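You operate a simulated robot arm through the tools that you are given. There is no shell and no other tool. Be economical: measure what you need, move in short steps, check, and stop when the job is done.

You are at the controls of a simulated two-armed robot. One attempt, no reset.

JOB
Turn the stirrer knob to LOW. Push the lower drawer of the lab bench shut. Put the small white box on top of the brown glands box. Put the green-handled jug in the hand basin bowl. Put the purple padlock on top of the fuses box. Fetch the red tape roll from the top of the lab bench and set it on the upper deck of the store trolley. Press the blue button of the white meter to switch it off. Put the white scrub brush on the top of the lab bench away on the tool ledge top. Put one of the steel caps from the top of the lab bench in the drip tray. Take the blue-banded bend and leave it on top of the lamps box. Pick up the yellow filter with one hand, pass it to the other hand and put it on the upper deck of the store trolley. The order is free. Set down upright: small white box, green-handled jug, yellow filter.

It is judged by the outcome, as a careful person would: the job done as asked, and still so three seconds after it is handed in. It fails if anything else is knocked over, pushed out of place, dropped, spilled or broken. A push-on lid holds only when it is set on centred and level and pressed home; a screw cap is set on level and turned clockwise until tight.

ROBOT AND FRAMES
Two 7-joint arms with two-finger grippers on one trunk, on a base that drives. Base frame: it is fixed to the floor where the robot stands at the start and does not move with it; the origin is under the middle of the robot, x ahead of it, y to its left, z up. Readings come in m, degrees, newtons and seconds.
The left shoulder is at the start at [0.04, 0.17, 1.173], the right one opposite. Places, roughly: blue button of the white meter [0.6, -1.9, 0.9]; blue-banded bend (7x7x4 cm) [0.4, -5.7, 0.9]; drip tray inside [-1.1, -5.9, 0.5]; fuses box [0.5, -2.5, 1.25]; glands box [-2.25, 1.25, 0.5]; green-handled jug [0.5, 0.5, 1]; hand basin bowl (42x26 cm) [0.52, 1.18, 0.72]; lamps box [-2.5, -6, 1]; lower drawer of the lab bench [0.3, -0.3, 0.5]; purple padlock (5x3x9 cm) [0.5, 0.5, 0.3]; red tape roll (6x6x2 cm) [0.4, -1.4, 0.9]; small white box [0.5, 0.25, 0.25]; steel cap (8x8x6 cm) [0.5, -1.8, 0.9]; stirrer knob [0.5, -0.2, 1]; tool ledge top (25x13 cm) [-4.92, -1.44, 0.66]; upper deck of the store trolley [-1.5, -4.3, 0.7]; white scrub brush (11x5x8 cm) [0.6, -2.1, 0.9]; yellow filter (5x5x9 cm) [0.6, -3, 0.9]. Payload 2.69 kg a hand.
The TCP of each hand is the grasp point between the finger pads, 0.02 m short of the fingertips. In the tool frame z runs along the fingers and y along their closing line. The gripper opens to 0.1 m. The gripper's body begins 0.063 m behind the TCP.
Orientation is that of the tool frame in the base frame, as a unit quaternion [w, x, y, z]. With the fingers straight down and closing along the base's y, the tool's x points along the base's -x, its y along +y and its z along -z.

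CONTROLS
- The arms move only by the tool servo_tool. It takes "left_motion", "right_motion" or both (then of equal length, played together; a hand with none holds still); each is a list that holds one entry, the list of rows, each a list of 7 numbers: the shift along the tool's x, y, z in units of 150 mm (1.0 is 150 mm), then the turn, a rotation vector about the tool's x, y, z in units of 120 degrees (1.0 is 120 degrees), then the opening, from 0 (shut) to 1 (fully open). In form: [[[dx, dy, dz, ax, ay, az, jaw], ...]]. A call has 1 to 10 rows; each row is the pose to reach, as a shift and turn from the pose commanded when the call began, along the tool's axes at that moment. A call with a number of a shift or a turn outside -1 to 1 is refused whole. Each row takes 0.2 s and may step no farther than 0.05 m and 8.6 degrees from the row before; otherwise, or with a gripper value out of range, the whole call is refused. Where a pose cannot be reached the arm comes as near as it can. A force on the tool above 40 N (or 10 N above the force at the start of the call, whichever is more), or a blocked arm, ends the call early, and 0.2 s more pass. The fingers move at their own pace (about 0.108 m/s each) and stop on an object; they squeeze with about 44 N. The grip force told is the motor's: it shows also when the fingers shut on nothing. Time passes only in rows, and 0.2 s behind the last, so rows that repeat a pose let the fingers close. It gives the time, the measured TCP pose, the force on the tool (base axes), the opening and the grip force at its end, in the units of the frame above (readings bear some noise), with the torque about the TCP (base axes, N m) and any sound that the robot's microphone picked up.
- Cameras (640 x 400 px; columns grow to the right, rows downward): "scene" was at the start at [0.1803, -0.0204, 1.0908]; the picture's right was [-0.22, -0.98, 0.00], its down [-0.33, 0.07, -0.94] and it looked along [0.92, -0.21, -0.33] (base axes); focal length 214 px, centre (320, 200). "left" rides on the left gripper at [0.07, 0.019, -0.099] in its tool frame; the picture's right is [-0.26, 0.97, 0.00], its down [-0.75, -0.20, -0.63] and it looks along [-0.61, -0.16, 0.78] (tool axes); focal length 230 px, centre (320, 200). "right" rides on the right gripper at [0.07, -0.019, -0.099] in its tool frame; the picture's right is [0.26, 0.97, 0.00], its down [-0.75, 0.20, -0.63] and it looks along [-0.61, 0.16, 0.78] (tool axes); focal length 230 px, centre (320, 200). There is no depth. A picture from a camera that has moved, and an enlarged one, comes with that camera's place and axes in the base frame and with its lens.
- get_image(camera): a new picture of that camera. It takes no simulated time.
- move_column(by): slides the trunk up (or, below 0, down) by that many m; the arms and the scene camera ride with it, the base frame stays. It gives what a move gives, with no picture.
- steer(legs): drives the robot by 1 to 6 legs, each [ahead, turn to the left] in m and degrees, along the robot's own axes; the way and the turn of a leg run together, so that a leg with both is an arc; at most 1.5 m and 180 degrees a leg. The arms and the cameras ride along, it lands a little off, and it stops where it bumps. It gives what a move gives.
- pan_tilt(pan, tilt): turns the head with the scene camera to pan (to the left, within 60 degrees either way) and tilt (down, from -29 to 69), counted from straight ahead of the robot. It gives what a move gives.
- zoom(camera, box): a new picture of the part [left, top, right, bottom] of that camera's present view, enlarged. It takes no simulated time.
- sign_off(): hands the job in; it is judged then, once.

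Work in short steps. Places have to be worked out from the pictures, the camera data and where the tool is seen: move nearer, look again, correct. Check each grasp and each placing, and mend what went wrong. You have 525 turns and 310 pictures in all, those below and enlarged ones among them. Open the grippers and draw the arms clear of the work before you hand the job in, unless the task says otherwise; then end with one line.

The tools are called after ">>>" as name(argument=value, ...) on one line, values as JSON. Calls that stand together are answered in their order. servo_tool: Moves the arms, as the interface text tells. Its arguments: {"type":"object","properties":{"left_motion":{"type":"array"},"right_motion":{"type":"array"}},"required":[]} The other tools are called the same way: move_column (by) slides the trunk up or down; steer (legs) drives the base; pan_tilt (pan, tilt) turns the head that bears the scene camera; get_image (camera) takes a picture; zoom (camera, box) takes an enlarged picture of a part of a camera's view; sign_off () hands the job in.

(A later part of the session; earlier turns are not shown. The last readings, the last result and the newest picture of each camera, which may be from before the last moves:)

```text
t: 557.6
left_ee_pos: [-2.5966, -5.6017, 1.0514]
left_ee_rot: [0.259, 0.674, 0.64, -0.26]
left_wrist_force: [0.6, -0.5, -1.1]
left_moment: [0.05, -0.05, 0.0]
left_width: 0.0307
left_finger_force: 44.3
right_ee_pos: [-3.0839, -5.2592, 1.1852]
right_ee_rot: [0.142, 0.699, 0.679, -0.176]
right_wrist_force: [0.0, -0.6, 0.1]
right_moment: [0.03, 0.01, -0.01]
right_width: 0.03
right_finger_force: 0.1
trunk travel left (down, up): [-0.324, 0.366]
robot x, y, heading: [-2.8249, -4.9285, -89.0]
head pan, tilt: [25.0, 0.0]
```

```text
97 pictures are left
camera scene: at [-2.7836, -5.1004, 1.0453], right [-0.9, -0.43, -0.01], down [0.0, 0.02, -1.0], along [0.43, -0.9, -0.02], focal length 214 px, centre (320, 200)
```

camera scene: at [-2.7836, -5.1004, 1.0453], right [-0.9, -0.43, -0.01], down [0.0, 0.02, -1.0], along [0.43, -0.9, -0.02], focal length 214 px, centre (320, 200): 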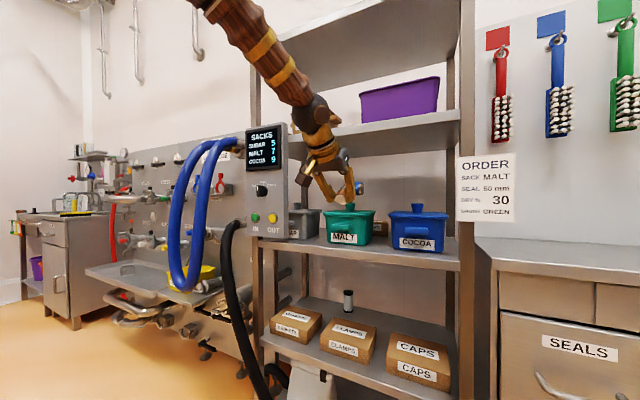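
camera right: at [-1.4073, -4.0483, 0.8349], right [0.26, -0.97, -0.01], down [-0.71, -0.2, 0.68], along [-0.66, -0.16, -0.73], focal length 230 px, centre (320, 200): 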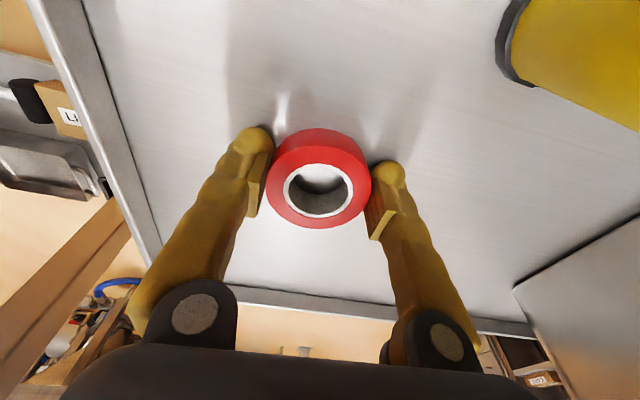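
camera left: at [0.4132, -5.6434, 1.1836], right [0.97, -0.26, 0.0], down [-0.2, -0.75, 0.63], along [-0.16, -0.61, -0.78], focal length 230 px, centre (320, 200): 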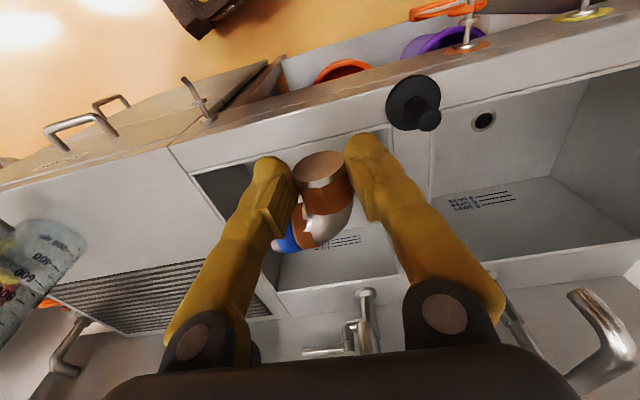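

The forearm slopes down too steeply and would hit the upper shelf. I lower the column so the shoulder is below, and stretch the arm nearly straight.

>>> move_column(by=-0.117)

>>> servo_tool(left_motion=[[[-0.2, 0, -0.05, 0, 0, 0, 0.2], [-0.4, 0, -0.08, 0, 0, 0, 0.2], [-0.6, 0, -0.1, 0, 0, 0, 0.2], [-0.8, 0, -0.12, 0, 0, 0, 0.2], [-0.91, 0, -0.12, 0, 0, 0, 0.2], [-0.91, 0, -0.12, 0, 0, 0, 0.2]]])

>>> get_image(camera="scene")

```text
t: 559.0
left_ee_pos: [-2.5973, -5.6023, 0.9353]
left_ee_rot: [0.259, 0.675, 0.64, -0.26]
left_wrist_force: [0.4, -0.2, -2.1]
left_moment: [0.06, -0.03, 0.0]
left_width: 0.0307
left_finger_force: 44.0
right_ee_pos: [-3.0842, -5.2584, 1.0678]
right_ee_rot: [0.143, 0.698, 0.679, -0.176]
right_wrist_force: [0.2, -0.5, 1.0]
right_moment: [0.0, -0.01, -0.01]
right_width: 0.0301
right_finger_force: 0.0
trunk travel left (down, up): [-0.207, 0.483]
robot x, y, heading: [-2.8222, -4.9271, -89.2]
head pan, tilt: [25.0, 0.0]
```

```text
t: 560.4
left_ee_pos: [-2.6046, -5.6908, 1.0386]
left_ee_rot: [0.257, 0.676, 0.64, -0.258]
left_wrist_force: [0.3, 0.0, -1.9]
left_moment: [0.05, 0.0, 0.0]
left_width: 0.0307
left_finger_force: 43.9
left hand out of reach, approached as far as the arm can: row 5, 6
right_ee_pos: [-3.0851, -5.2599, 1.0674]
right_ee_rot: [0.142, 0.698, 0.679, -0.177]
right_wrist_force: [0.4, 0.3, -0.5]
right_moment: [0.01, 0.01, 0.0]
right_width: 0.0299
right_finger_force: 0.0
trunk travel left (down, up): [-0.207, 0.483]
robot x, y, heading: [-2.8229, -4.9321, -89.2]
head pan, tilt: [25.0, 0.0]
```

```text
96 pictures are left
camera scene: at [-2.7835, -5.0986, 0.9283], right [-0.9, -0.43, -0.01], down [0.0, 0.02, -1.0], along [0.43, -0.9, -0.02], focal length 214 px, centre (320, 200)
```

scene: 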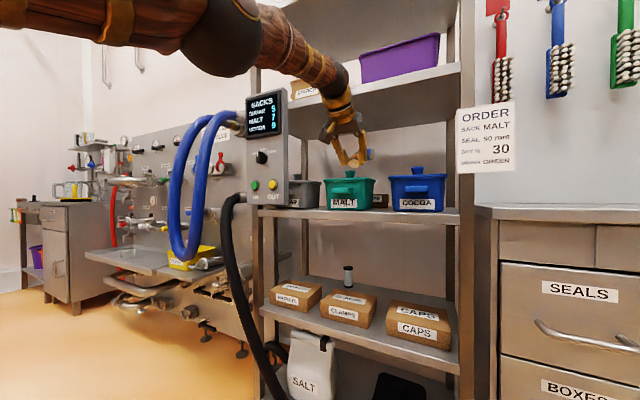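

The arm is now nearly level and straight. Drive in slowly: first 0.22 m and check.

>>> steer(legs=[[0.22, -0.8]])

>>> get_image(camera="scene")

>>> get_image(camera="left")

```text
t: 562.1
left_ee_pos: [-2.6122, -5.9093, 1.0379]
left_ee_rot: [0.257, 0.68, 0.635, -0.261]
left_wrist_force: [0.0, 0.2, -2.7]
left_moment: [0.08, -0.01, 0.0]
left_width: 0.0305
left_finger_force: 43.9
right_ee_pos: [-3.0883, -5.475, 1.0672]
right_ee_rot: [0.141, 0.703, 0.675, -0.177]
right_wrist_force: [-0.3, -0.8, 0.8]
right_moment: [0.02, -0.01, -0.02]
right_width: 0.0301
right_finger_force: 0.0
trunk travel left (down, up): [-0.207, 0.483]
robot x, y, heading: [-2.8223, -5.1526, -90.2]
head pan, tilt: [25.0, 0.0]
```

```text
95 pictures are left
camera scene: at [-2.7842, -5.3166, 0.9282], right [-0.91, -0.42, -0.01], down [0.0, 0.02, -1.0], along [0.42, -0.91, -0.02], focal length 214 px, centre (320, 200)
```

scene: 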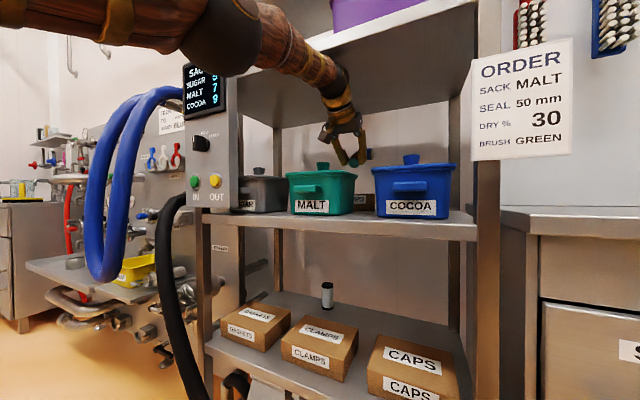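

```text
94 pictures are left
camera left: at [-2.5872, -5.7935, 1.0632], right [0.95, -0.25, 0.19], down [-0.22, -0.11, 0.97], along [-0.22, -0.96, -0.16], focal length 230 px, centre (320, 200)
```

left: 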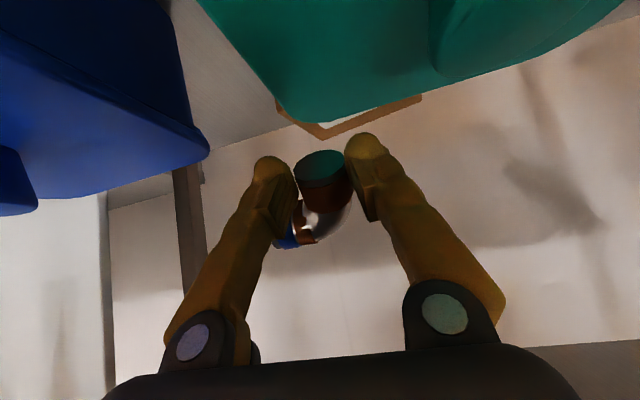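

LAMPS estimated: centre ≈(-2.58,-6.03), top ≈0.93. Drive in another 0.11 m.

>>> steer(legs=[[0.11, 0]])

>>> get_image(camera="left")

>>> get_image(camera="scene")

```text
t: 563.3
left_ee_pos: [-2.611, -6.0142, 1.0447]
left_ee_rot: [0.256, 0.68, 0.636, -0.261]
left_wrist_force: [-0.2, -0.4, -1.6]
left_moment: [0.07, -0.01, 0.02]
left_width: 0.031
left_finger_force: 44.2
right_ee_pos: [-3.0874, -5.5696, 1.0714]
right_ee_rot: [0.146, 0.701, 0.674, -0.183]
right_wrist_force: [-0.3, 0.6, -0.4]
right_moment: [-0.02, -0.02, -0.01]
right_width: 0.03
right_finger_force: 0.0
trunk travel left (down, up): [-0.207, 0.483]
robot x, y, heading: [-2.8211, -5.2588, -89.9]
head pan, tilt: [25.0, 0.0]
```

```text
93 pictures are left
camera left: at [-2.5856, -5.8985, 1.0704], right [0.95, -0.25, 0.19], down [-0.22, -0.11, 0.97], along [-0.22, -0.96, -0.16], focal length 230 px, centre (320, 200)
```

left: 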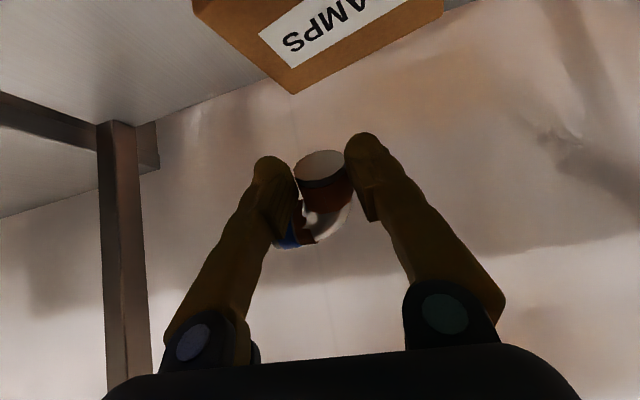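

```text
92 pictures are left
camera scene: at [-2.7834, -5.4282, 0.9278], right [-0.91, -0.42, -0.01], down [0.0, 0.02, -1.0], along [0.42, -0.91, -0.02], focal length 214 px, centre (320, 200)
```

scene: 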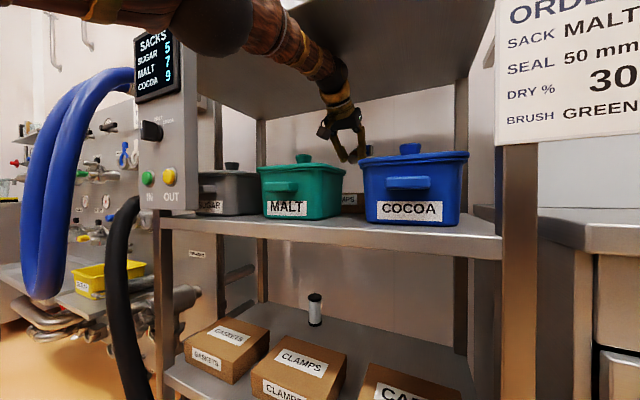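

Clear so far: LAMPS centre ≈(-2.58,-6.03), top ≈0.926. Lower 4.5 cm, nudge left and reduce tilt to ~31°.

>>> servo_tool(left_motion=[[[0.1, 0.04, 0.11, 0, 0, 0, 0.2], [0.204, 0.087, 0.22, 0, 0.03, 0, 0.2], [0.204, 0.087, 0.22, 0, 0.06, 0, 0.2], [0.204, 0.087, 0.22, 0, 0.1, 0, 0.2], [0.204, 0.087, 0.22, 0, 0.1, 0, 0.2]]])

>>> get_image(camera="left")

>>> zoom(camera="scene", box=[240, 40, 480, 240])

```text
t: 563.7
left_ee_pos: [-2.6069, -5.9932, 1.0406]
left_ee_rot: [0.257, 0.681, 0.634, -0.262]
left_wrist_force: [0.3, 0.3, -1.1]
left_moment: [0.03, -0.01, 0.01]
left_width: 0.0307
left_finger_force: 43.5
right_ee_pos: [-3.0881, -5.5381, 1.0791]
right_ee_rot: [0.157, 0.698, 0.671, -0.195]
right_wrist_force: [-0.1, -0.5, -0.4]
right_moment: [-0.01, -0.01, -0.05]
right_width: 0.0299
right_finger_force: 0.1
trunk travel left (down, up): [-0.207, 0.483]
robot x, y, heading: [-2.8249, -5.2617, -90.0]
head pan, tilt: [25.0, 0.0]
stopped in row 1 (left hand): the arm was blocked; the commanded pose is now the measured one
```

```text
91 pictures are left
camera left: at [-2.5817, -5.8765, 1.0655], right [0.95, -0.25, 0.19], down [-0.23, -0.1, 0.97], along [-0.22, -0.96, -0.15], focal length 230 px, centre (320, 200)
```

left: 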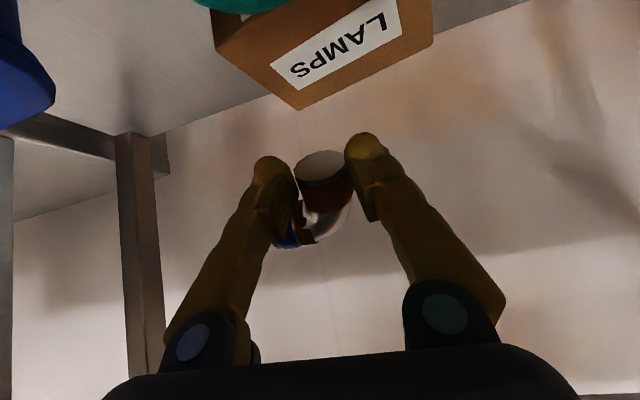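

```text
2.00 times, centred on (360, 140) of scene
camera zoom: at [-2.7832, -5.4313, 0.9263], right [-0.91, -0.42, -0.01], down [0.0, 0.02, -1.0], along [0.42, -0.91, -0.02], focal length 429 px, centre (240, 320)
```

zoom: 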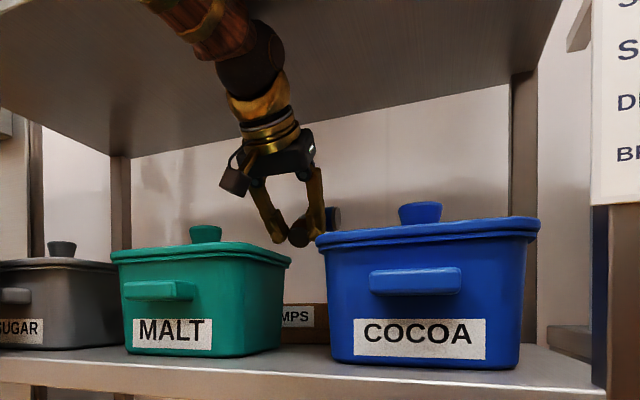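

The wrist ball is touching the upper shelf's underside. Lower everything 4.5 cm with the column.

>>> move_column(by=-0.045)

>>> zoom(camera="scene", box=[240, 40, 480, 240])

```text
t: 564.5
left_ee_pos: [-2.6072, -5.9895, 1.0165]
left_ee_rot: [0.267, 0.675, 0.632, -0.271]
left_wrist_force: [0.3, -0.1, -2.3]
left_moment: [0.06, 0.0, 0.02]
left_width: 0.0305
left_finger_force: 43.9
right_ee_pos: [-3.0876, -5.5325, 1.0378]
right_ee_rot: [0.158, 0.698, 0.671, -0.195]
right_wrist_force: [0.3, 0.1, 0.7]
right_moment: [-0.03, -0.01, 0.03]
right_width: 0.0298
right_finger_force: 0.1
trunk travel left (down, up): [-0.162, 0.528]
robot x, y, heading: [-2.8215, -5.2588, -90.1]
head pan, tilt: [25.0, 0.0]
```

```text
2.00 times, centred on (360, 140) of scene
camera zoom: at [-2.784, -5.4264, 0.8834], right [-0.91, -0.42, -0.01], down [0.0, 0.02, -1.0], along [0.42, -0.91, -0.02], focal length 429 px, centre (240, 320)
```

zoom: 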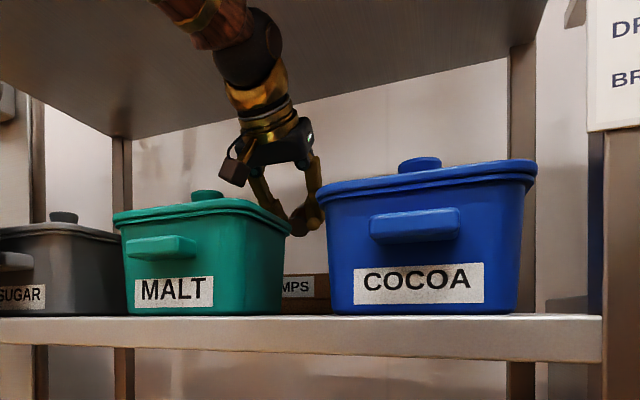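

Free now. Lower another 2.5 cm and look from the left camera.

>>> move_column(by=-0.025)

>>> get_image(camera="left")

>>> zoom(camera="scene", box=[240, 20, 480, 220])

```text
t: 565.3
left_ee_pos: [-2.6065, -5.9881, 0.9891]
left_ee_rot: [0.266, 0.676, 0.632, -0.271]
left_wrist_force: [0.6, -0.4, -1.4]
left_moment: [0.1, -0.01, -0.03]
left_width: 0.0308
left_finger_force: 44.2
right_ee_pos: [-3.0882, -5.5332, 1.0112]
right_ee_rot: [0.158, 0.697, 0.671, -0.195]
right_wrist_force: [0.2, -0.5, 0.4]
right_moment: [-0.01, 0.0, 0.02]
right_width: 0.0298
right_finger_force: 0.0
trunk travel left (down, up): [-0.137, 0.553]
robot x, y, heading: [-2.8207, -5.2592, -89.9]
head pan, tilt: [25.0, 0.0]
```

```text
88 pictures are left
camera left: at [-2.5813, -5.8711, 1.0117], right [0.95, -0.24, 0.2], down [-0.22, -0.08, 0.97], along [-0.22, -0.97, -0.13], focal length 230 px, centre (320, 200)
```

left: 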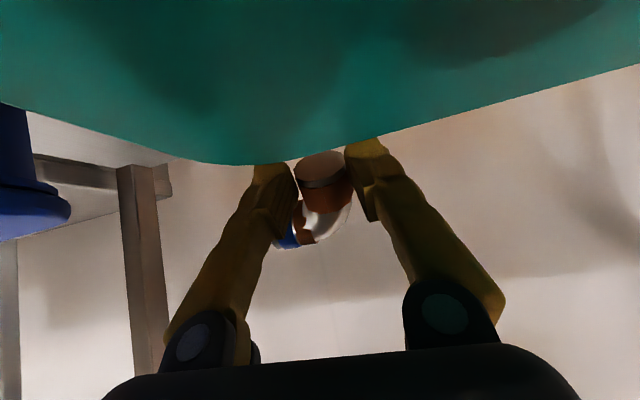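

```text
2.00 times, centred on (360, 120) of scene
camera zoom: at [-2.784, -5.4256, 0.8584], right [-0.91, -0.42, -0.01], down [0.0, 0.02, -1.0], along [0.42, -0.91, -0.02], focal length 429 px, centre (240, 360)
```

zoom: 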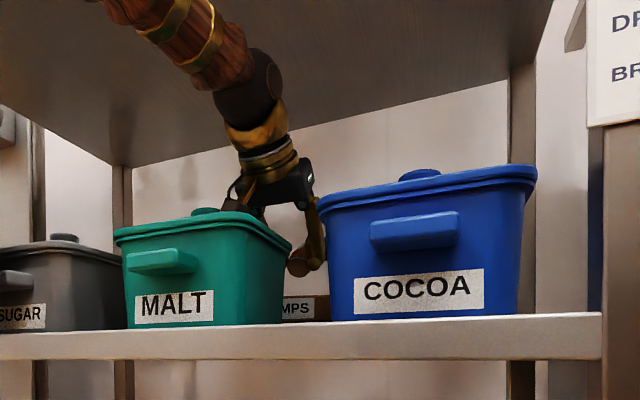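

Move 3 cm further in and reduce the tilt by 12° so the wrist camera rises clear of the MALT lid.

>>> servo_tool(left_motion=[[[-0.05, 0.03, 0.05, 0, 0.02, 0, 0.2], [-0.1, 0.07, 0.1, 0, 0.045, 0, 0.2], [-0.142, 0.07, 0.14, 0, 0.07, 0, 0.2], [-0.142, 0.07, 0.14, 0, 0.1, 0, 0.2], [-0.142, 0.07, 0.14, 0, 0.1, 0, 0.2]]])

>>> get_image(camera="left")

```text
t: 566.5
left_ee_pos: [-2.5977, -5.9791, 0.9752]
left_ee_rot: [0.2, 0.7, 0.656, -0.199]
left_wrist_force: [-0.2, 0.1, -0.8]
left_moment: [0.05, -0.05, 0.01]
left_width: 0.0304
left_finger_force: 43.7
left hand out of reach, approached as far as the arm can: row 2, 3, 4, 5
right_ee_pos: [-3.0885, -5.5321, 1.0114]
right_ee_rot: [0.16, 0.697, 0.67, -0.196]
right_wrist_force: [0.2, 1.0, -0.3]
right_moment: [-0.08, 0.03, 0.01]
right_width: 0.03
right_finger_force: 0.1
trunk travel left (down, up): [-0.137, 0.553]
robot x, y, heading: [-2.823, -5.2572, -89.9]
head pan, tilt: [25.0, 0.0]
```

```text
86 pictures are left
camera left: at [-2.5724, -5.869, 1.0212], right [0.95, -0.28, 0.16], down [-0.23, -0.28, 0.93], along [-0.21, -0.92, -0.33], focal length 230 px, centre (320, 200)
```

left: 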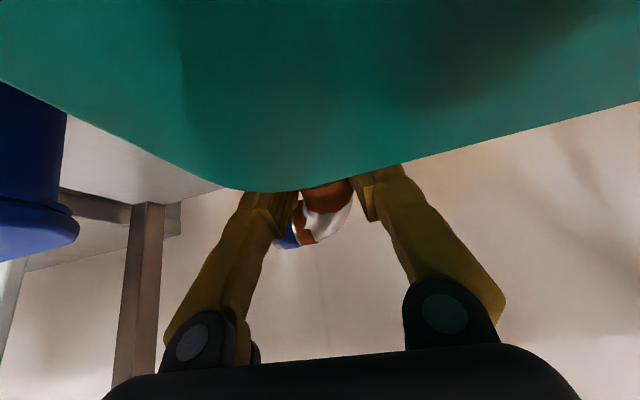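

Arm at full stretch; drive 4.5 cm closer.

>>> steer(legs=[[0.045, 0]])

>>> get_image(camera="left")

```text
t: 567.4
left_ee_pos: [-2.5951, -6.0272, 0.974]
left_ee_rot: [0.199, 0.7, 0.656, -0.201]
left_wrist_force: [0.6, -0.1, -1.1]
left_moment: [0.07, -0.02, -0.02]
left_width: 0.0306
left_finger_force: 44.0
right_ee_pos: [-3.0879, -5.5795, 1.0105]
right_ee_rot: [0.157, 0.698, 0.671, -0.195]
right_wrist_force: [-0.4, -0.5, 0.6]
right_moment: [0.03, 0.0, -0.03]
right_width: 0.03
right_finger_force: 0.2
trunk travel left (down, up): [-0.137, 0.553]
robot x, y, heading: [-2.8233, -5.3029, -89.9]
head pan, tilt: [25.0, 0.0]
```

```text
85 pictures are left
camera left: at [-2.5712, -5.9157, 1.0197], right [0.95, -0.27, 0.16], down [-0.23, -0.28, 0.93], along [-0.21, -0.92, -0.33], focal length 230 px, centre (320, 200)
```

left: 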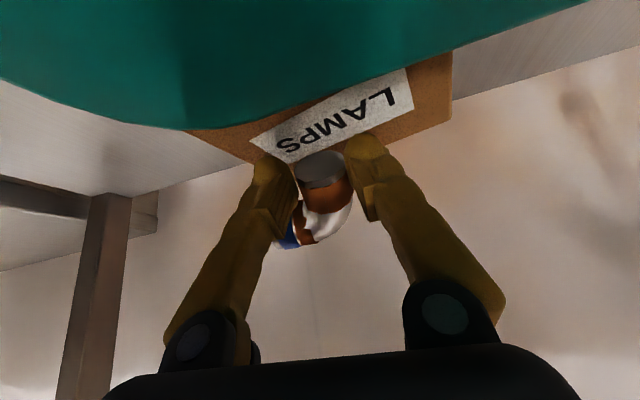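

The bend is above LAMPS. Pull back 1.5 cm and lower until contact.

>>> servo_tool(left_motion=[[[0.084, 0, -0.054, 0, 0, 0, 0.2], [0.11, 0, -0.01, 0, 0, 0, 0.2], [0.135, 0, 0.03, 0, 0, 0, 0.2], [0.155, 0, 0.06, 0, 0, 0, 0.2], [0.17, 0, 0.085, 0, 0, 0, 0.2]]])

>>> get_image(camera="left")

```text
t: 568.6
left_ee_pos: [-2.5955, -5.9969, 0.9647]
left_ee_rot: [0.207, 0.698, 0.654, -0.206]
left_wrist_force: [-2.3, -0.7, 17.2]
left_moment: [-0.27, 0.12, -0.02]
left_width: 0.0309
left_finger_force: 44.2
right_ee_pos: [-3.0889, -5.5646, 1.0094]
right_ee_rot: [0.155, 0.698, 0.673, -0.191]
right_wrist_force: [-0.9, 0.2, -0.3]
right_moment: [-0.02, 0.0, 0.0]
right_width: 0.0303
right_finger_force: 0.0
trunk travel left (down, up): [-0.137, 0.553]
robot x, y, heading: [-2.8191, -5.3096, -90.0]
head pan, tilt: [25.0, 0.0]
```

```text
84 pictures are left
camera left: at [-2.5716, -5.8866, 1.0084], right [0.95, -0.27, 0.16], down [-0.23, -0.26, 0.94], along [-0.21, -0.93, -0.31], focal length 230 px, centre (320, 200)
```

left: 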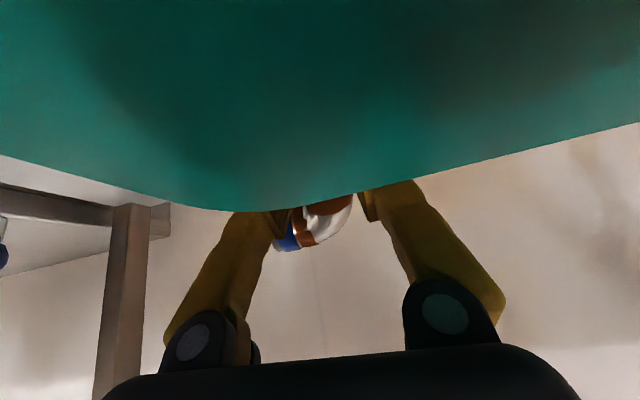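

Contact 17 N just ahead of the TCP: the bend rests on LAMPS. Open the gripper slowly.

>>> servo_tool(left_motion=[[[0, 0, 0, 0, 0, 0, 0.3], [0, 0, 0, 0, 0, 0, 0.42], [0, 0, 0, 0, 0, 0, 0.55], [0, 0, 0, 0, 0, 0, 0.6], [0, 0, 0, 0, 0, 0, 0.6]]])

>>> get_image(camera="left")

```text
t: 569.8
left_ee_pos: [-2.594, -5.9992, 0.9627]
left_ee_rot: [0.205, 0.698, 0.655, -0.203]
left_wrist_force: [-0.8, 0.1, -1.1]
left_moment: [-0.02, -0.01, 0.04]
left_width: 0.06
left_finger_force: 0.0
right_ee_pos: [-3.0873, -5.5659, 1.0091]
right_ee_rot: [0.154, 0.698, 0.673, -0.191]
right_wrist_force: [0.2, -0.3, 0.4]
right_moment: [0.0, -0.01, -0.03]
right_width: 0.0302
right_finger_force: 0.0
trunk travel left (down, up): [-0.137, 0.553]
robot x, y, heading: [-2.8219, -5.3086, -89.8]
head pan, tilt: [25.0, 0.0]
```

```text
83 pictures are left
camera left: at [-2.5707, -5.8876, 1.0061], right [0.95, -0.27, 0.16], down [-0.23, -0.26, 0.94], along [-0.21, -0.93, -0.31], focal length 230 px, centre (320, 200)
```

left: 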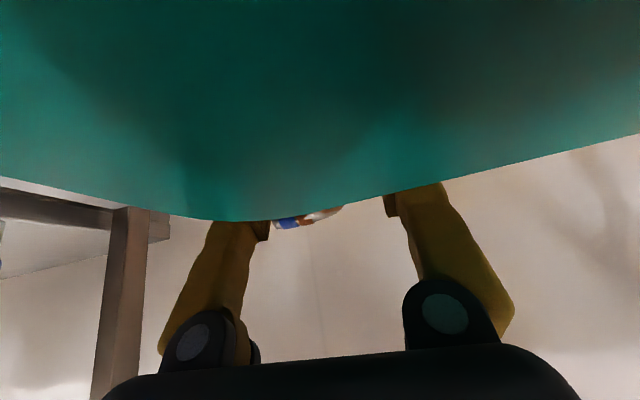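

The bend settled on the box. Raise 4 cm, then re-tilt and narrow the jaw for a clean exit.

>>> move_column(by=0.04)

>>> servo_tool(left_motion=[[[0, -0.05, 0, 0, -0.03, 0, 0.6], [0, -0.1, 0, 0, -0.06, 0, 0.4], [0, -0.13, 0, 0, -0.085, 0, 0.2], [0, -0.13, 0, 0, -0.085, 0, 0.15]]])

>>> get_image(camera="left")

>>> zoom(camera="scene", box=[240, 20, 480, 220])

```text
t: 570.6
left_ee_pos: [-2.5945, -5.9995, 1.0023]
left_ee_rot: [0.204, 0.699, 0.655, -0.203]
left_wrist_force: [-0.4, -0.1, 0.7]
left_moment: [-0.01, 0.0, -0.02]
left_width: 0.0603
left_finger_force: 0.1
right_ee_pos: [-3.0882, -5.5676, 1.0472]
right_ee_rot: [0.154, 0.698, 0.673, -0.191]
right_wrist_force: [0.0, -0.2, -0.5]
right_moment: [-0.01, -0.01, 0.0]
right_width: 0.0301
right_finger_force: 0.0
trunk travel left (down, up): [-0.177, 0.513]
robot x, y, heading: [-2.823, -5.3071, -89.9]
head pan, tilt: [25.0, 0.0]
```

```text
t: 571.6
left_ee_pos: [-2.6135, -5.9958, 1.0011]
left_ee_rot: [0.263, 0.677, 0.635, -0.265]
left_wrist_force: [-1.0, 0.2, 0.2]
left_moment: [0.01, 0.01, 0.01]
left_width: 0.015
left_finger_force: 0.0
right_ee_pos: [-3.0878, -5.5653, 1.0491]
right_ee_rot: [0.154, 0.698, 0.673, -0.191]
right_wrist_force: [0.6, -0.3, -0.1]
right_moment: [0.01, 0.0, -0.01]
right_width: 0.0301
right_finger_force: 0.0
trunk travel left (down, up): [-0.177, 0.513]
robot x, y, heading: [-2.8221, -5.3055, -89.8]
head pan, tilt: [25.0, 0.0]
```

```text
82 pictures are left
camera left: at [-2.5893, -5.8784, 1.0245], right [0.95, -0.24, 0.2], down [-0.22, -0.09, 0.97], along [-0.22, -0.97, -0.14], focal length 230 px, centre (320, 200)
```

left: 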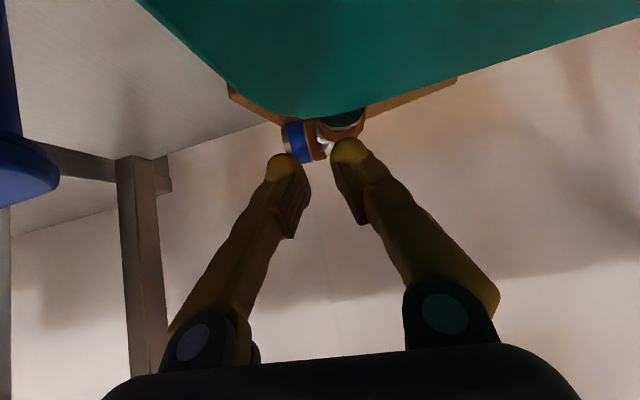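

```text
2.00 times, centred on (360, 120) of scene
camera zoom: at [-2.7838, -5.4716, 0.8984], right [-0.91, -0.42, -0.01], down [0.0, 0.02, -1.0], along [0.42, -0.91, -0.02], focal length 429 px, centre (240, 360)
```

zoom: 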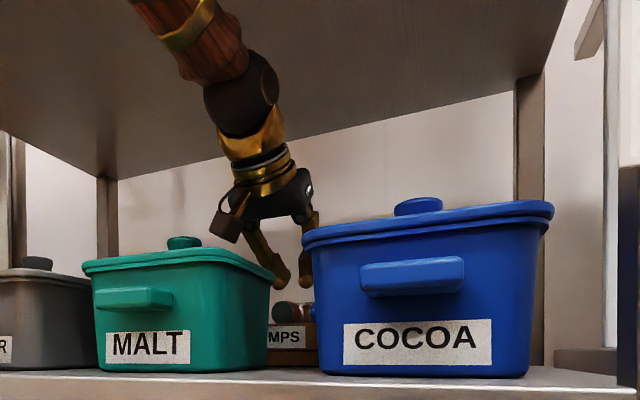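

The bend is on LAMPS. Raise 2 cm and back straight out.

>>> move_column(by=0.02)

>>> steer(legs=[[-0.45, 0]])

>>> get_image(camera="scene")

```text
t: 572.3
left_ee_pos: [-2.6141, -5.9942, 1.0171]
left_ee_rot: [0.26, 0.679, 0.634, -0.264]
left_wrist_force: [0.0, -0.4, -0.1]
left_moment: [0.0, 0.06, -0.03]
left_width: 0.0148
left_finger_force: 0.0
right_ee_pos: [-3.0864, -5.5651, 1.0677]
right_ee_rot: [0.154, 0.698, 0.672, -0.193]
right_wrist_force: [0.2, 0.2, -0.4]
right_moment: [-0.01, 0.01, -0.01]
right_width: 0.0301
right_finger_force: 0.1
trunk travel left (down, up): [-0.197, 0.493]
robot x, y, heading: [-2.8244, -5.3072, -89.8]
head pan, tilt: [25.0, 0.0]
```

```text
t: 575.0
left_ee_pos: [-2.6143, -5.5432, 1.0211]
left_ee_rot: [0.263, 0.678, 0.633, -0.266]
left_wrist_force: [-0.2, -0.2, -0.2]
left_moment: [0.01, 0.0, 0.01]
left_width: 0.0154
left_finger_force: 0.1
right_ee_pos: [-3.0885, -5.1125, 1.0691]
right_ee_rot: [0.154, 0.697, 0.673, -0.191]
right_wrist_force: [-0.3, 0.1, -0.8]
right_moment: [-0.01, 0.01, -0.04]
right_width: 0.0301
right_finger_force: 0.2
trunk travel left (down, up): [-0.197, 0.493]
robot x, y, heading: [-2.8204, -4.8491, -90.0]
head pan, tilt: [25.0, 0.0]
```

```text
80 pictures are left
camera scene: at [-2.7844, -5.019, 0.9184], right [-0.91, -0.42, -0.01], down [0.0, 0.02, -1.0], along [0.42, -0.91, -0.02], focal length 214 px, centre (320, 200)
```

scene: 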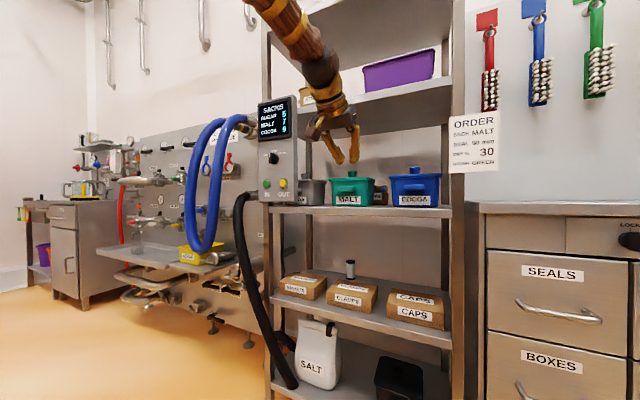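

Bend done. Reset arm poses, then drive to the bench for the scrub brush.

>>> servo_tool(left_motion=[[[0.2, 0, -0.2, 0, 0.06, 0, 0.5], [0.4, 0, -0.4, 0, 0.12, 0, 0.8], [0.6, 0, -0.6, 0, 0.18, 0, 0.8], [0.7, 0, -0.8, 0, 0.24, 0, 0.8], [0.7, 0, -0.9, 0, 0.3, 0, 0.8], [0.7, 0, -0.9, 0, 0.36, 0, 0.8]]], right_motion=[[[-0.2, 0, 0, 0.03, 0.03, 0, 0.5], [-0.4, 0, 0, 0.06, 0.06, 0, 0.8], [-0.6, 0, 0, 0.1, 0.1, 0, 0.8], [-0.8, 0, 0, 0.15, 0.15, 0, 0.8], [-0.9, 0, 0, 0.18, 0.15, 0, 0.8], [-0.9, 0, 0, 0.18, 0.15, 0, 0.8]]])

>>> move_column(by=0.2)

>>> steer(legs=[[0, 86], [1.2, 0], [1.15, 0], [0, 94]])

```text
t: 576.4
left_ee_pos: [-2.6059, -5.3596, 1.0568]
left_ee_rot: [0.016, 0.728, 0.686, -0.002]
left_wrist_force: [0.7, 0.5, 0.6]
left_moment: [0.01, 0.01, -0.02]
left_width: 0.0799
left_finger_force: 0.1
right_ee_pos: [-3.0901, -5.2133, 1.1384]
right_ee_rot: [-0.081, 0.736, 0.639, -0.208]
right_wrist_force: [1.3, -0.4, 0.6]
right_moment: [-0.03, 0.01, -0.01]
right_width: 0.0797
right_finger_force: 0.0
trunk travel left (down, up): [-0.197, 0.493]
robot x, y, heading: [-2.8235, -4.8564, -90.0]
head pan, tilt: [25.0, 0.0]
```

```text
t: 578.6
left_ee_pos: [-2.6048, -5.3593, 1.2558]
left_ee_rot: [0.015, 0.727, 0.687, -0.002]
left_wrist_force: [-0.3, -0.3, 0.0]
left_moment: [0.0, -0.01, -0.01]
left_width: 0.08
left_finger_force: 0.1
right_ee_pos: [-3.0905, -5.2136, 1.3384]
right_ee_rot: [-0.08, 0.737, 0.638, -0.209]
right_wrist_force: [0.0, -0.7, 0.3]
right_moment: [-0.02, -0.02, 0.02]
right_width: 0.0799
right_finger_force: 0.0
trunk travel left (down, up): [-0.397, 0.293]
robot x, y, heading: [-2.8229, -4.8524, -89.7]
head pan, tilt: [25.0, 0.0]
```

```text
t: 598.3
left_ee_pos: [-0.6693, -4.4469, 1.2565]
left_ee_rot: [-0.003, 0.708, -0.706, -0.016]
left_wrist_force: [0.0, 0.2, 0.8]
left_moment: [-0.01, -0.02, -0.03]
left_width: 0.0798
left_finger_force: 0.1
right_ee_pos: [-0.1768, -4.5623, 1.3391]
right_ee_rot: [0.211, -0.661, 0.717, -0.073]
right_wrist_force: [-0.2, -0.1, 0.6]
right_moment: [0.01, 0.02, -0.02]
right_width: 0.0799
right_finger_force: 0.0
trunk travel left (down, up): [-0.397, 0.293]
robot x, y, heading: [-0.4098, -4.9386, 93.6]
head pan, tilt: [25.0, 0.0]
```

>>> steer(legs=[[1.5, 0], [1.48, 0], [0, -93.6]])

>>> pan_tilt(pan=-10, tilt=20)

>>> get_image(camera="scene")

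```text
t: 616.6
left_ee_pos: [-0.0867, -1.7836, 1.2644]
left_ee_rot: [0.021, 0.058, 0.998, 0.009]
left_wrist_force: [0.0, -0.5, 0.2]
left_moment: [0.02, -0.04, -0.01]
left_width: 0.0799
left_finger_force: 0.0
right_ee_pos: [-0.2618, -2.2595, 1.3446]
right_ee_rot: [0.092, 0.098, 0.969, -0.207]
right_wrist_force: [-0.9, 0.5, -0.7]
right_moment: [0.0, 0.03, 0.01]
right_width: 0.0801
right_finger_force: 0.1
trunk travel left (down, up): [-0.397, 0.293]
robot x, y, heading: [-0.5856, -1.9763, -3.2]
head pan, tilt: [25.0, 0.0]
```

```text
t: 617.7
left_ee_pos: [-0.1027, -1.7831, 1.2714]
left_ee_rot: [0.029, 0.058, 0.998, 0.008]
left_wrist_force: [0.7, -0.2, -0.5]
left_moment: [0.03, 0.05, 0.0]
left_width: 0.0802
left_finger_force: 0.0
right_ee_pos: [-0.2795, -2.2588, 1.3496]
right_ee_rot: [0.1, 0.1, 0.968, -0.205]
right_wrist_force: [0.5, 0.1, -0.9]
right_moment: [0.03, 0.02, 0.03]
right_width: 0.0797
right_finger_force: 0.0
trunk travel left (down, up): [-0.397, 0.293]
robot x, y, heading: [-0.5844, -1.9772, -3.3]
head pan, tilt: [-10.0, 20.0]
```

```text
79 pictures are left
camera scene: at [-0.4046, -2.0008, 1.0856], right [-0.23, -0.97, 0.0], down [-0.35, 0.08, -0.93], along [0.91, -0.21, -0.36], focal length 214 px, centre (320, 200)
```

scene: 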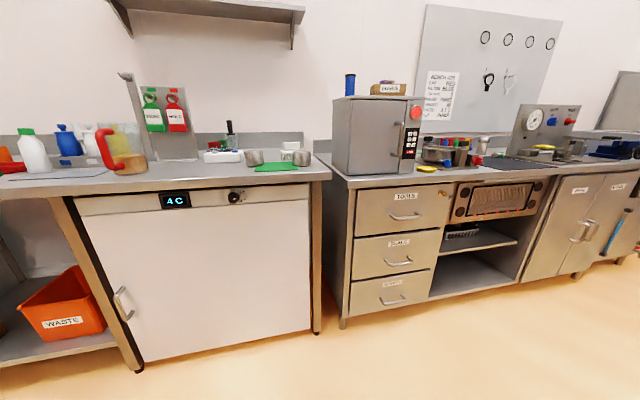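

Straighten and extend the right hand in free space, then drive in.

>>> servo_tool(right_motion=[[[-0.1, 0.05, 0.2, -0.05, 0.025, -0.025, 0.8], [-0.2, 0.1, 0.4, -0.1, 0.05, -0.05, 0.8], [-0.35, 0.1, 0.6, -0.15, 0.075, -0.075, 0.8], [-0.5, 0.1, 0.8, -0.198, 0.097, -0.097, 0.8], [-0.7, 0.1, 1.0, -0.198, 0.097, -0.097, 0.8]]])

>>> steer(legs=[[0.6, 3.3]])

>>> get_image(camera="right")

```text
t: 618.9
left_ee_pos: [-0.1056, -1.7818, 1.2721]
left_ee_rot: [0.03, 0.057, 0.998, 0.01]
left_wrist_force: [0.7, 0.0, 0.2]
left_moment: [-0.04, 0.05, -0.02]
left_width: 0.0798
left_finger_force: 0.1
right_ee_pos: [-0.1525, -2.3255, 1.2341]
right_ee_rot: [0.0, -0.002, 1.0, -0.002]
right_wrist_force: [0.7, -0.6, -0.2]
right_moment: [0.01, 0.03, -0.02]
right_width: 0.08
right_finger_force: 0.0
trunk travel left (down, up): [-0.397, 0.293]
robot x, y, heading: [-0.5858, -1.9737, -3.0]
head pan, tilt: [-10.0, 20.0]
```

```text
t: 622.2
left_ee_pos: [0.4743, -1.7589, 1.2729]
left_ee_rot: [0.028, 0.021, 0.999, 0.01]
left_wrist_force: [0.4, -0.3, 0.0]
left_moment: [0.02, 0.06, 0.0]
left_width: 0.0798
left_finger_force: 0.1
right_ee_pos: [0.4663, -2.3053, 1.2348]
right_ee_rot: [0.0, -0.037, 0.999, -0.002]
right_wrist_force: [0.4, 0.1, -0.3]
right_moment: [-0.01, 0.02, 0.0]
right_width: 0.08
right_finger_force: 0.1
trunk travel left (down, up): [-0.397, 0.293]
robot x, y, heading: [0.0073, -1.9868, 0.9]
head pan, tilt: [-10.0, 20.0]
```

```text
78 pictures are left
camera right: at [0.3964, -2.3286, 1.3344], right [-0.33, 0.94, 0.0], down [0.73, 0.26, 0.63], along [0.59, 0.2, -0.78], focal length 230 px, centre (320, 200)
```

right: 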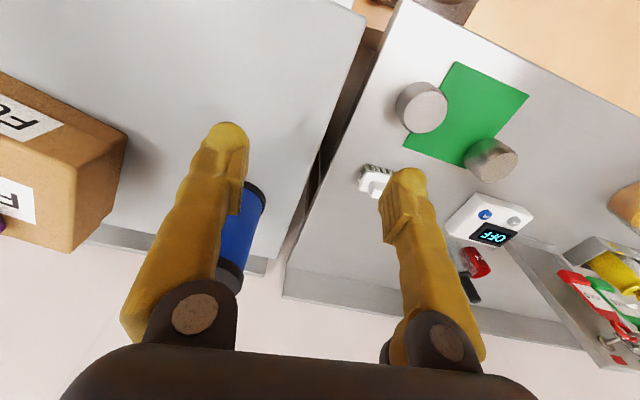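

The right hand is over the oven beside the blue filter; move it left (+y) over the bench carefully.

>>> servo_tool(right_motion=[[[0.1, 0.1, -0.05, 0, 0, 0, 0.8], [0.1, 0.35, -0.05, 0, 0, 0.01, 0.8], [0.1, 0.65, -0.05, 0, 0, 0.02, 0.8], [0.1, 0.95, 0.0, 0, 0, 0.03, 0.8], [0.1, 1.0, 0.15, 0, 0, 0.03, 0.8], [0.0, 1.0, 0.4, 0, 0, 0.03, 0.8]]])

>>> get_image(camera="right")

```text
t: 623.6
left_ee_pos: [0.4556, -1.7591, 1.279]
left_ee_rot: [0.036, 0.022, 0.999, 0.01]
left_wrist_force: [-0.4, 0.1, -0.4]
left_moment: [0.0, 0.02, 0.04]
left_width: 0.08
left_finger_force: 0.0
right_ee_pos: [0.4368, -2.1565, 1.183]
right_ee_rot: [0.008, -0.005, 1.0, -0.002]
right_wrist_force: [1.0, -0.6, 0.2]
right_moment: [-0.03, -0.01, -0.02]
right_width: 0.0799
right_finger_force: 0.1
trunk travel left (down, up): [-0.397, 0.293]
robot x, y, heading: [0.004, -1.986, 1.0]
head pan, tilt: [-10.0, 20.0]
```

```text
77 pictures are left
camera right: at [0.3643, -2.175, 1.2818], right [-0.27, 0.96, -0.01], down [0.74, 0.21, 0.64], along [0.62, 0.17, -0.77], focal length 230 px, centre (320, 200)
```

right: 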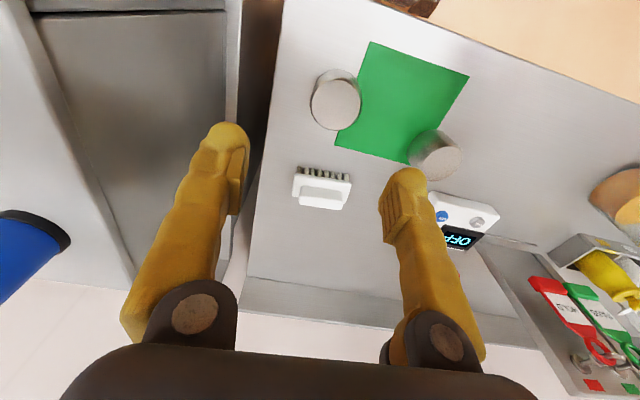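

Brush ≈ (0.595,-2.108); I'll grip its top handle block across y. Move above it.

>>> servo_tool(right_motion=[[[-0.25, 0.1, 0, 0, 0, 0, 0.95], [-0.5, 0.2, 0, 0, 0, 0, 0.95], [-0.75, 0.31, 0, 0, 0, 0, 0.95], [-1.0, 0.31, 0.1, 0, 0, 0, 0.95], [-1.0, 0.31, 0.4, 0, 0, 0, 0.95], [-1.0, 0.31, 0.6, 0, 0.01, 0, 0.95]]])

>>> get_image(camera="right")

```text
t: 624.9
left_ee_pos: [0.43, -1.7613, 1.279]
left_ee_rot: [0.035, 0.02, 0.999, 0.01]
left_wrist_force: [-1.2, -0.1, 0.7]
left_moment: [0.05, -0.13, -0.03]
left_width: 0.08
left_finger_force: 0.1
right_ee_pos: [0.5629, -2.1063, 1.1432]
right_ee_rot: [0.019, -0.007, 1.0, 0.0]
right_wrist_force: [-1.0, 0.6, 0.5]
right_moment: [0.0, -0.08, -0.02]
right_width: 0.095
right_finger_force: 0.0
trunk travel left (down, up): [-0.397, 0.293]
robot x, y, heading: [0.0071, -1.9911, 1.1]
head pan, tilt: [-10.0, 20.0]
stopped in row 6 (right hand): the arm was blocked; the commanded pose is now the measured one
```

```text
76 pictures are left
camera right: at [0.4894, -2.125, 1.2408], right [-0.27, 0.96, -0.01], down [0.72, 0.21, 0.66], along [0.63, 0.17, -0.75], focal length 230 px, centre (320, 200)
```

right: 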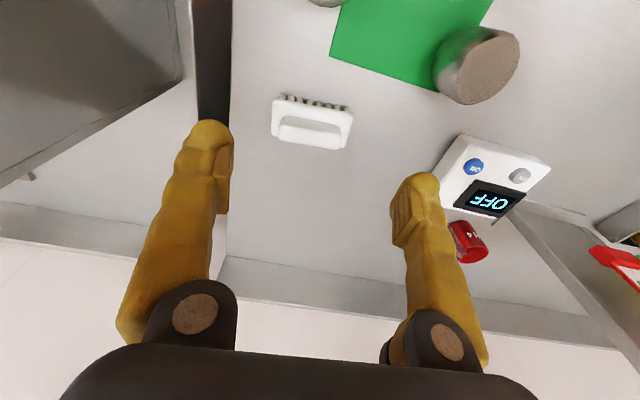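

Near full stretch; drive 5 cm closer, then descend.

>>> steer(legs=[[0.05, -1]])

>>> servo_tool(right_motion=[[[0.0, 0, 0.2, 0, 0.01, 0, 0.95], [0.0, 0, 0.4, 0, 0.016, 0, 0.95], [0.0, 0, 0.6, 0, 0.016, 0, 0.95], [0.0, 0, 0.6, 0, 0.016, 0, 0.95]]])

>>> get_image(camera="right")

```text
t: 625.8
left_ee_pos: [0.4942, -1.7692, 1.2778]
left_ee_rot: [0.033, 0.031, 0.999, 0.01]
left_wrist_force: [-0.1, 0.3, -0.4]
left_moment: [-0.02, 0.12, 0.02]
left_width: 0.0798
left_finger_force: 0.0
right_ee_pos: [0.6205, -2.1154, 1.1368]
right_ee_rot: [0.013, 0.004, 1.0, -0.002]
right_wrist_force: [0.8, 0.4, -1.2]
right_moment: [-0.02, 0.09, 0.0]
right_width: 0.095
right_finger_force: 0.1
trunk travel left (down, up): [-0.397, 0.293]
robot x, y, heading: [0.0578, -1.9843, -0.3]
head pan, tilt: [-10.0, 20.0]
```

```text
t: 626.8
left_ee_pos: [0.478, -1.7656, 1.2572]
left_ee_rot: [0.008, 0.032, 0.999, 0.009]
left_wrist_force: [0.4, 0.7, 0.5]
left_moment: [0.01, 0.0, 0.0]
left_width: 0.0801
left_finger_force: 0.0
right_ee_pos: [0.6047, -2.1139, 1.0586]
right_ee_rot: [0.006, 0.003, 1.0, -0.002]
right_wrist_force: [-0.1, 0.6, -0.2]
right_moment: [0.01, 0.0, 0.01]
right_width: 0.0949
right_finger_force: 0.1
trunk travel left (down, up): [-0.397, 0.293]
robot x, y, heading: [0.0615, -1.9886, -0.2]
head pan, tilt: [-10.0, 20.0]
```

```text
75 pictures are left
camera right: at [0.5326, -2.1317, 1.1569], right [-0.25, 0.97, -0.01], down [0.74, 0.2, 0.64], along [0.62, 0.15, -0.77], focal length 230 px, centre (320, 200)
```

right: 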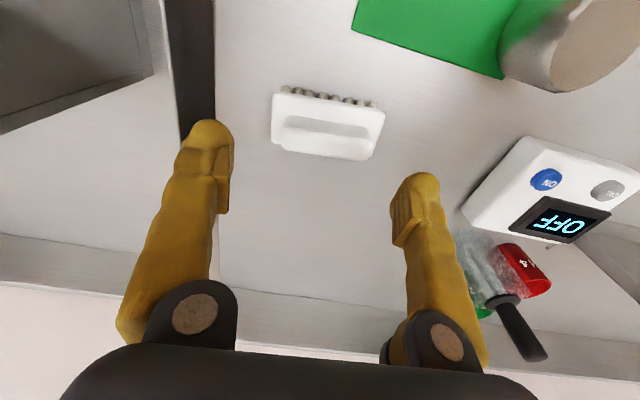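

Handle block ≈7.8 cm wide centred at (0.611,-2.107). Fine adjust and descend to TCP z≈0.96.

>>> servo_tool(right_motion=[[[-0.04, 0.04, 0.15, 0, 0, 0, 1], [-0.04, 0.04, 0.35, 0, 0, 0, 1], [-0.04, 0.04, 0.5, 0, 0, 0, 1], [-0.04, 0.04, 0.6, 0, 0, 0, 1], [-0.04, 0.04, 0.64, 0, 0, 0, 1], [-0.04, 0.04, 0.64, 0, 0, 0, 1]]])

>>> get_image(camera="right")

```text
t: 628.2
left_ee_pos: [0.4774, -1.769, 1.2584]
left_ee_rot: [0.007, 0.031, 0.999, 0.009]
left_wrist_force: [0.2, 0.2, -0.6]
left_moment: [0.02, -0.02, 0.0]
left_width: 0.0797
left_finger_force: 0.0
right_ee_pos: [0.6111, -2.1108, 0.9618]
right_ee_rot: [0.005, 0.003, 1.0, -0.002]
right_wrist_force: [-0.4, 1.0, -0.2]
right_moment: [0.02, -0.02, -0.02]
right_width: 0.1001
right_finger_force: 0.1
trunk travel left (down, up): [-0.397, 0.293]
robot x, y, heading: [0.0593, -1.9872, 0.0]
head pan, tilt: [-10.0, 20.0]
```

```text
74 pictures are left
camera right: at [0.5396, -2.1281, 1.0604], right [-0.25, 0.97, -0.01], down [0.75, 0.2, 0.64], along [0.62, 0.16, -0.77], focal length 230 px, centre (320, 200)
```

right: 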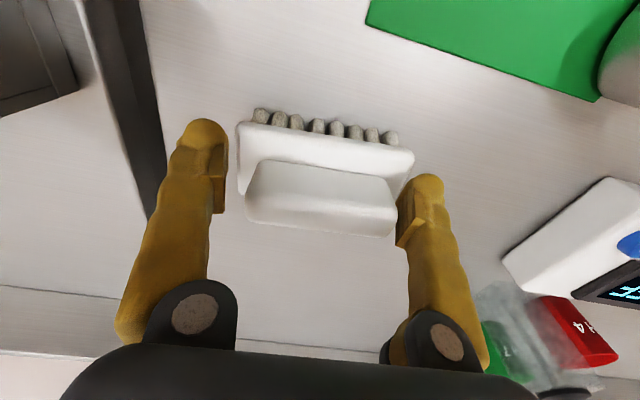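

Close on the handle.

>>> servo_tool(right_motion=[[[0, 0, 0, 0, 0, 0, 0.7], [0, 0, 0, 0, 0, 0, 0.5], [0, 0, 0, 0, 0, 0, 0.5], [0, 0, 0, 0, 0, 0, 0.5], [0, 0, -0.15, 0, 0, 0, 0.5], [0, 0, -0.4, 0, 0, 0, 0.5], [0, 0, -0.7, 0, 0, 0, 0.5], [0.1, 0, -1.0, 0, 0, 0, 0.5]]])

>>> get_image(camera="right")

```text
t: 630.0
left_ee_pos: [0.477, -1.7684, 1.2583]
left_ee_rot: [0.007, 0.032, 0.999, 0.01]
left_wrist_force: [-0.2, 1.1, 0.0]
left_moment: [0.0, -0.01, -0.01]
left_width: 0.08
left_finger_force: 0.1
right_ee_pos: [0.5942, -2.1096, 1.1117]
right_ee_rot: [0.006, 0.004, 1.0, -0.002]
right_wrist_force: [-0.4, 0.7, -1.1]
right_moment: [-0.01, 0.0, 0.0]
right_width: 0.0886
right_finger_force: 44.6
trunk travel left (down, up): [-0.397, 0.293]
robot x, y, heading: [0.0559, -1.9854, -0.6]
head pan, tilt: [-10.0, 20.0]
```

```text
73 pictures are left
camera right: at [0.5222, -2.1269, 1.2107], right [-0.25, 0.97, -0.01], down [0.74, 0.2, 0.64], along [0.62, 0.16, -0.77], focal length 230 px, centre (320, 200)
```

right: 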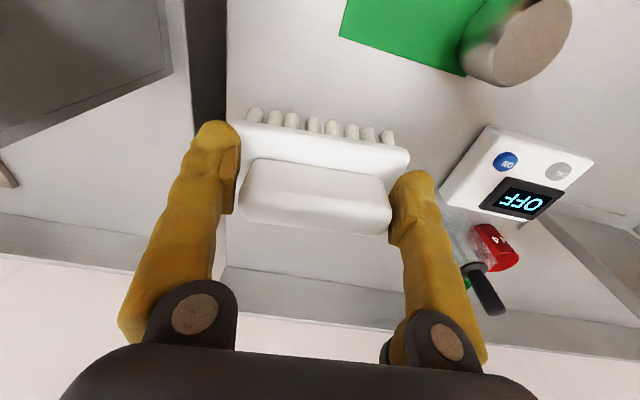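

Brush held. Back off, go north to y≈-0.8 and look west.

>>> steer(legs=[[-0.45, 0], [0, 90], [1.15, 0], [0, 85]])

>>> pan_tilt(pan=0, tilt=12)

>>> get_image(camera="scene")

```text
t: 631.4
left_ee_pos: [0.3868, -1.766, 1.2652]
left_ee_rot: [0.019, 0.033, 0.999, 0.006]
left_wrist_force: [3.3, -0.1, -2.9]
left_moment: [-0.04, 0.34, 0.03]
left_width: 0.08
left_finger_force: 0.0
right_ee_pos: [0.5027, -2.1097, 1.0941]
right_ee_rot: [-0.009, 0.006, 1.0, -0.003]
right_wrist_force: [2.6, 0.4, -4.4]
right_moment: [-0.02, 0.28, -0.04]
right_width: 0.0884
right_finger_force: 43.6
trunk travel left (down, up): [-0.397, 0.293]
robot x, y, heading: [-0.0586, -1.9866, -0.3]
head pan, tilt: [-10.0, 20.0]
stopped in leg 1: the robot was blocked; the commanded pose is now the measured one
```

```text
t: 632.1
left_ee_pos: [0.3702, -1.7674, 1.2719]
left_ee_rot: [0.026, 0.033, 0.999, 0.007]
left_wrist_force: [0.9, -0.4, -1.8]
left_moment: [0.04, 0.09, -0.03]
left_width: 0.0801
left_finger_force: 0.1
right_ee_pos: [0.4896, -2.1113, 1.1026]
right_ee_rot: [-0.001, 0.004, 1.0, -0.004]
right_wrist_force: [0.9, 0.2, -2.1]
right_moment: [-0.05, 0.09, -0.03]
right_width: 0.0882
right_finger_force: 44.2
trunk travel left (down, up): [-0.397, 0.293]
robot x, y, heading: [-0.0586, -1.9848, -0.5]
head pan, tilt: [0.0, 12.0]
```

```text
72 pictures are left
camera scene: at [0.1276, -1.9859, 1.0981], right [-0.01, -1.0, 0.0], down [-0.23, 0.0, -0.97], along [0.97, -0.01, -0.23], focal length 214 px, centre (320, 200)
```

scene: 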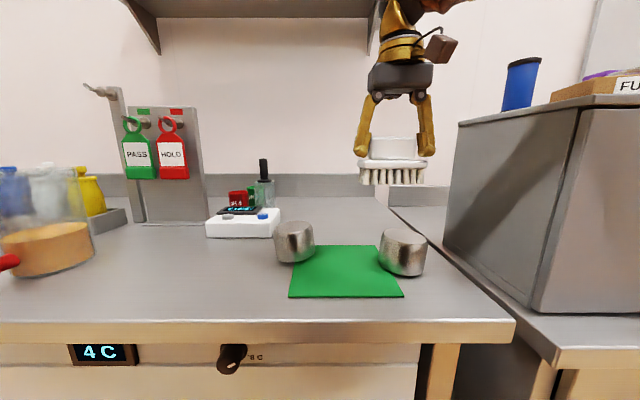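

>>> steer(legs=[[-0.35, 0], [0, 90]])

```text
t: 634.8
left_ee_pos: [-0.0444, -1.7581, 1.2542]
left_ee_rot: [-0.006, 0.028, 1.0, 0.005]
left_wrist_force: [-0.4, 0.3, -0.3]
left_moment: [-0.07, -0.08, 0.0]
left_width: 0.0799
left_finger_force: 0.1
right_ee_pos: [0.0763, -2.101, 1.1312]
right_ee_rot: [0.027, -0.002, 1.0, -0.004]
right_wrist_force: [-1.1, -0.4, -0.7]
right_moment: [-0.05, -0.05, 0.01]
right_width: 0.0879
right_finger_force: 43.5
trunk travel left (down, up): [-0.397, 0.293]
robot x, y, heading: [-0.4154, -1.9802, 0.1]
head pan, tilt: [0.0, 12.0]
stopped in leg 2: the robot was blocked; the commanded pose is now the measured one
```

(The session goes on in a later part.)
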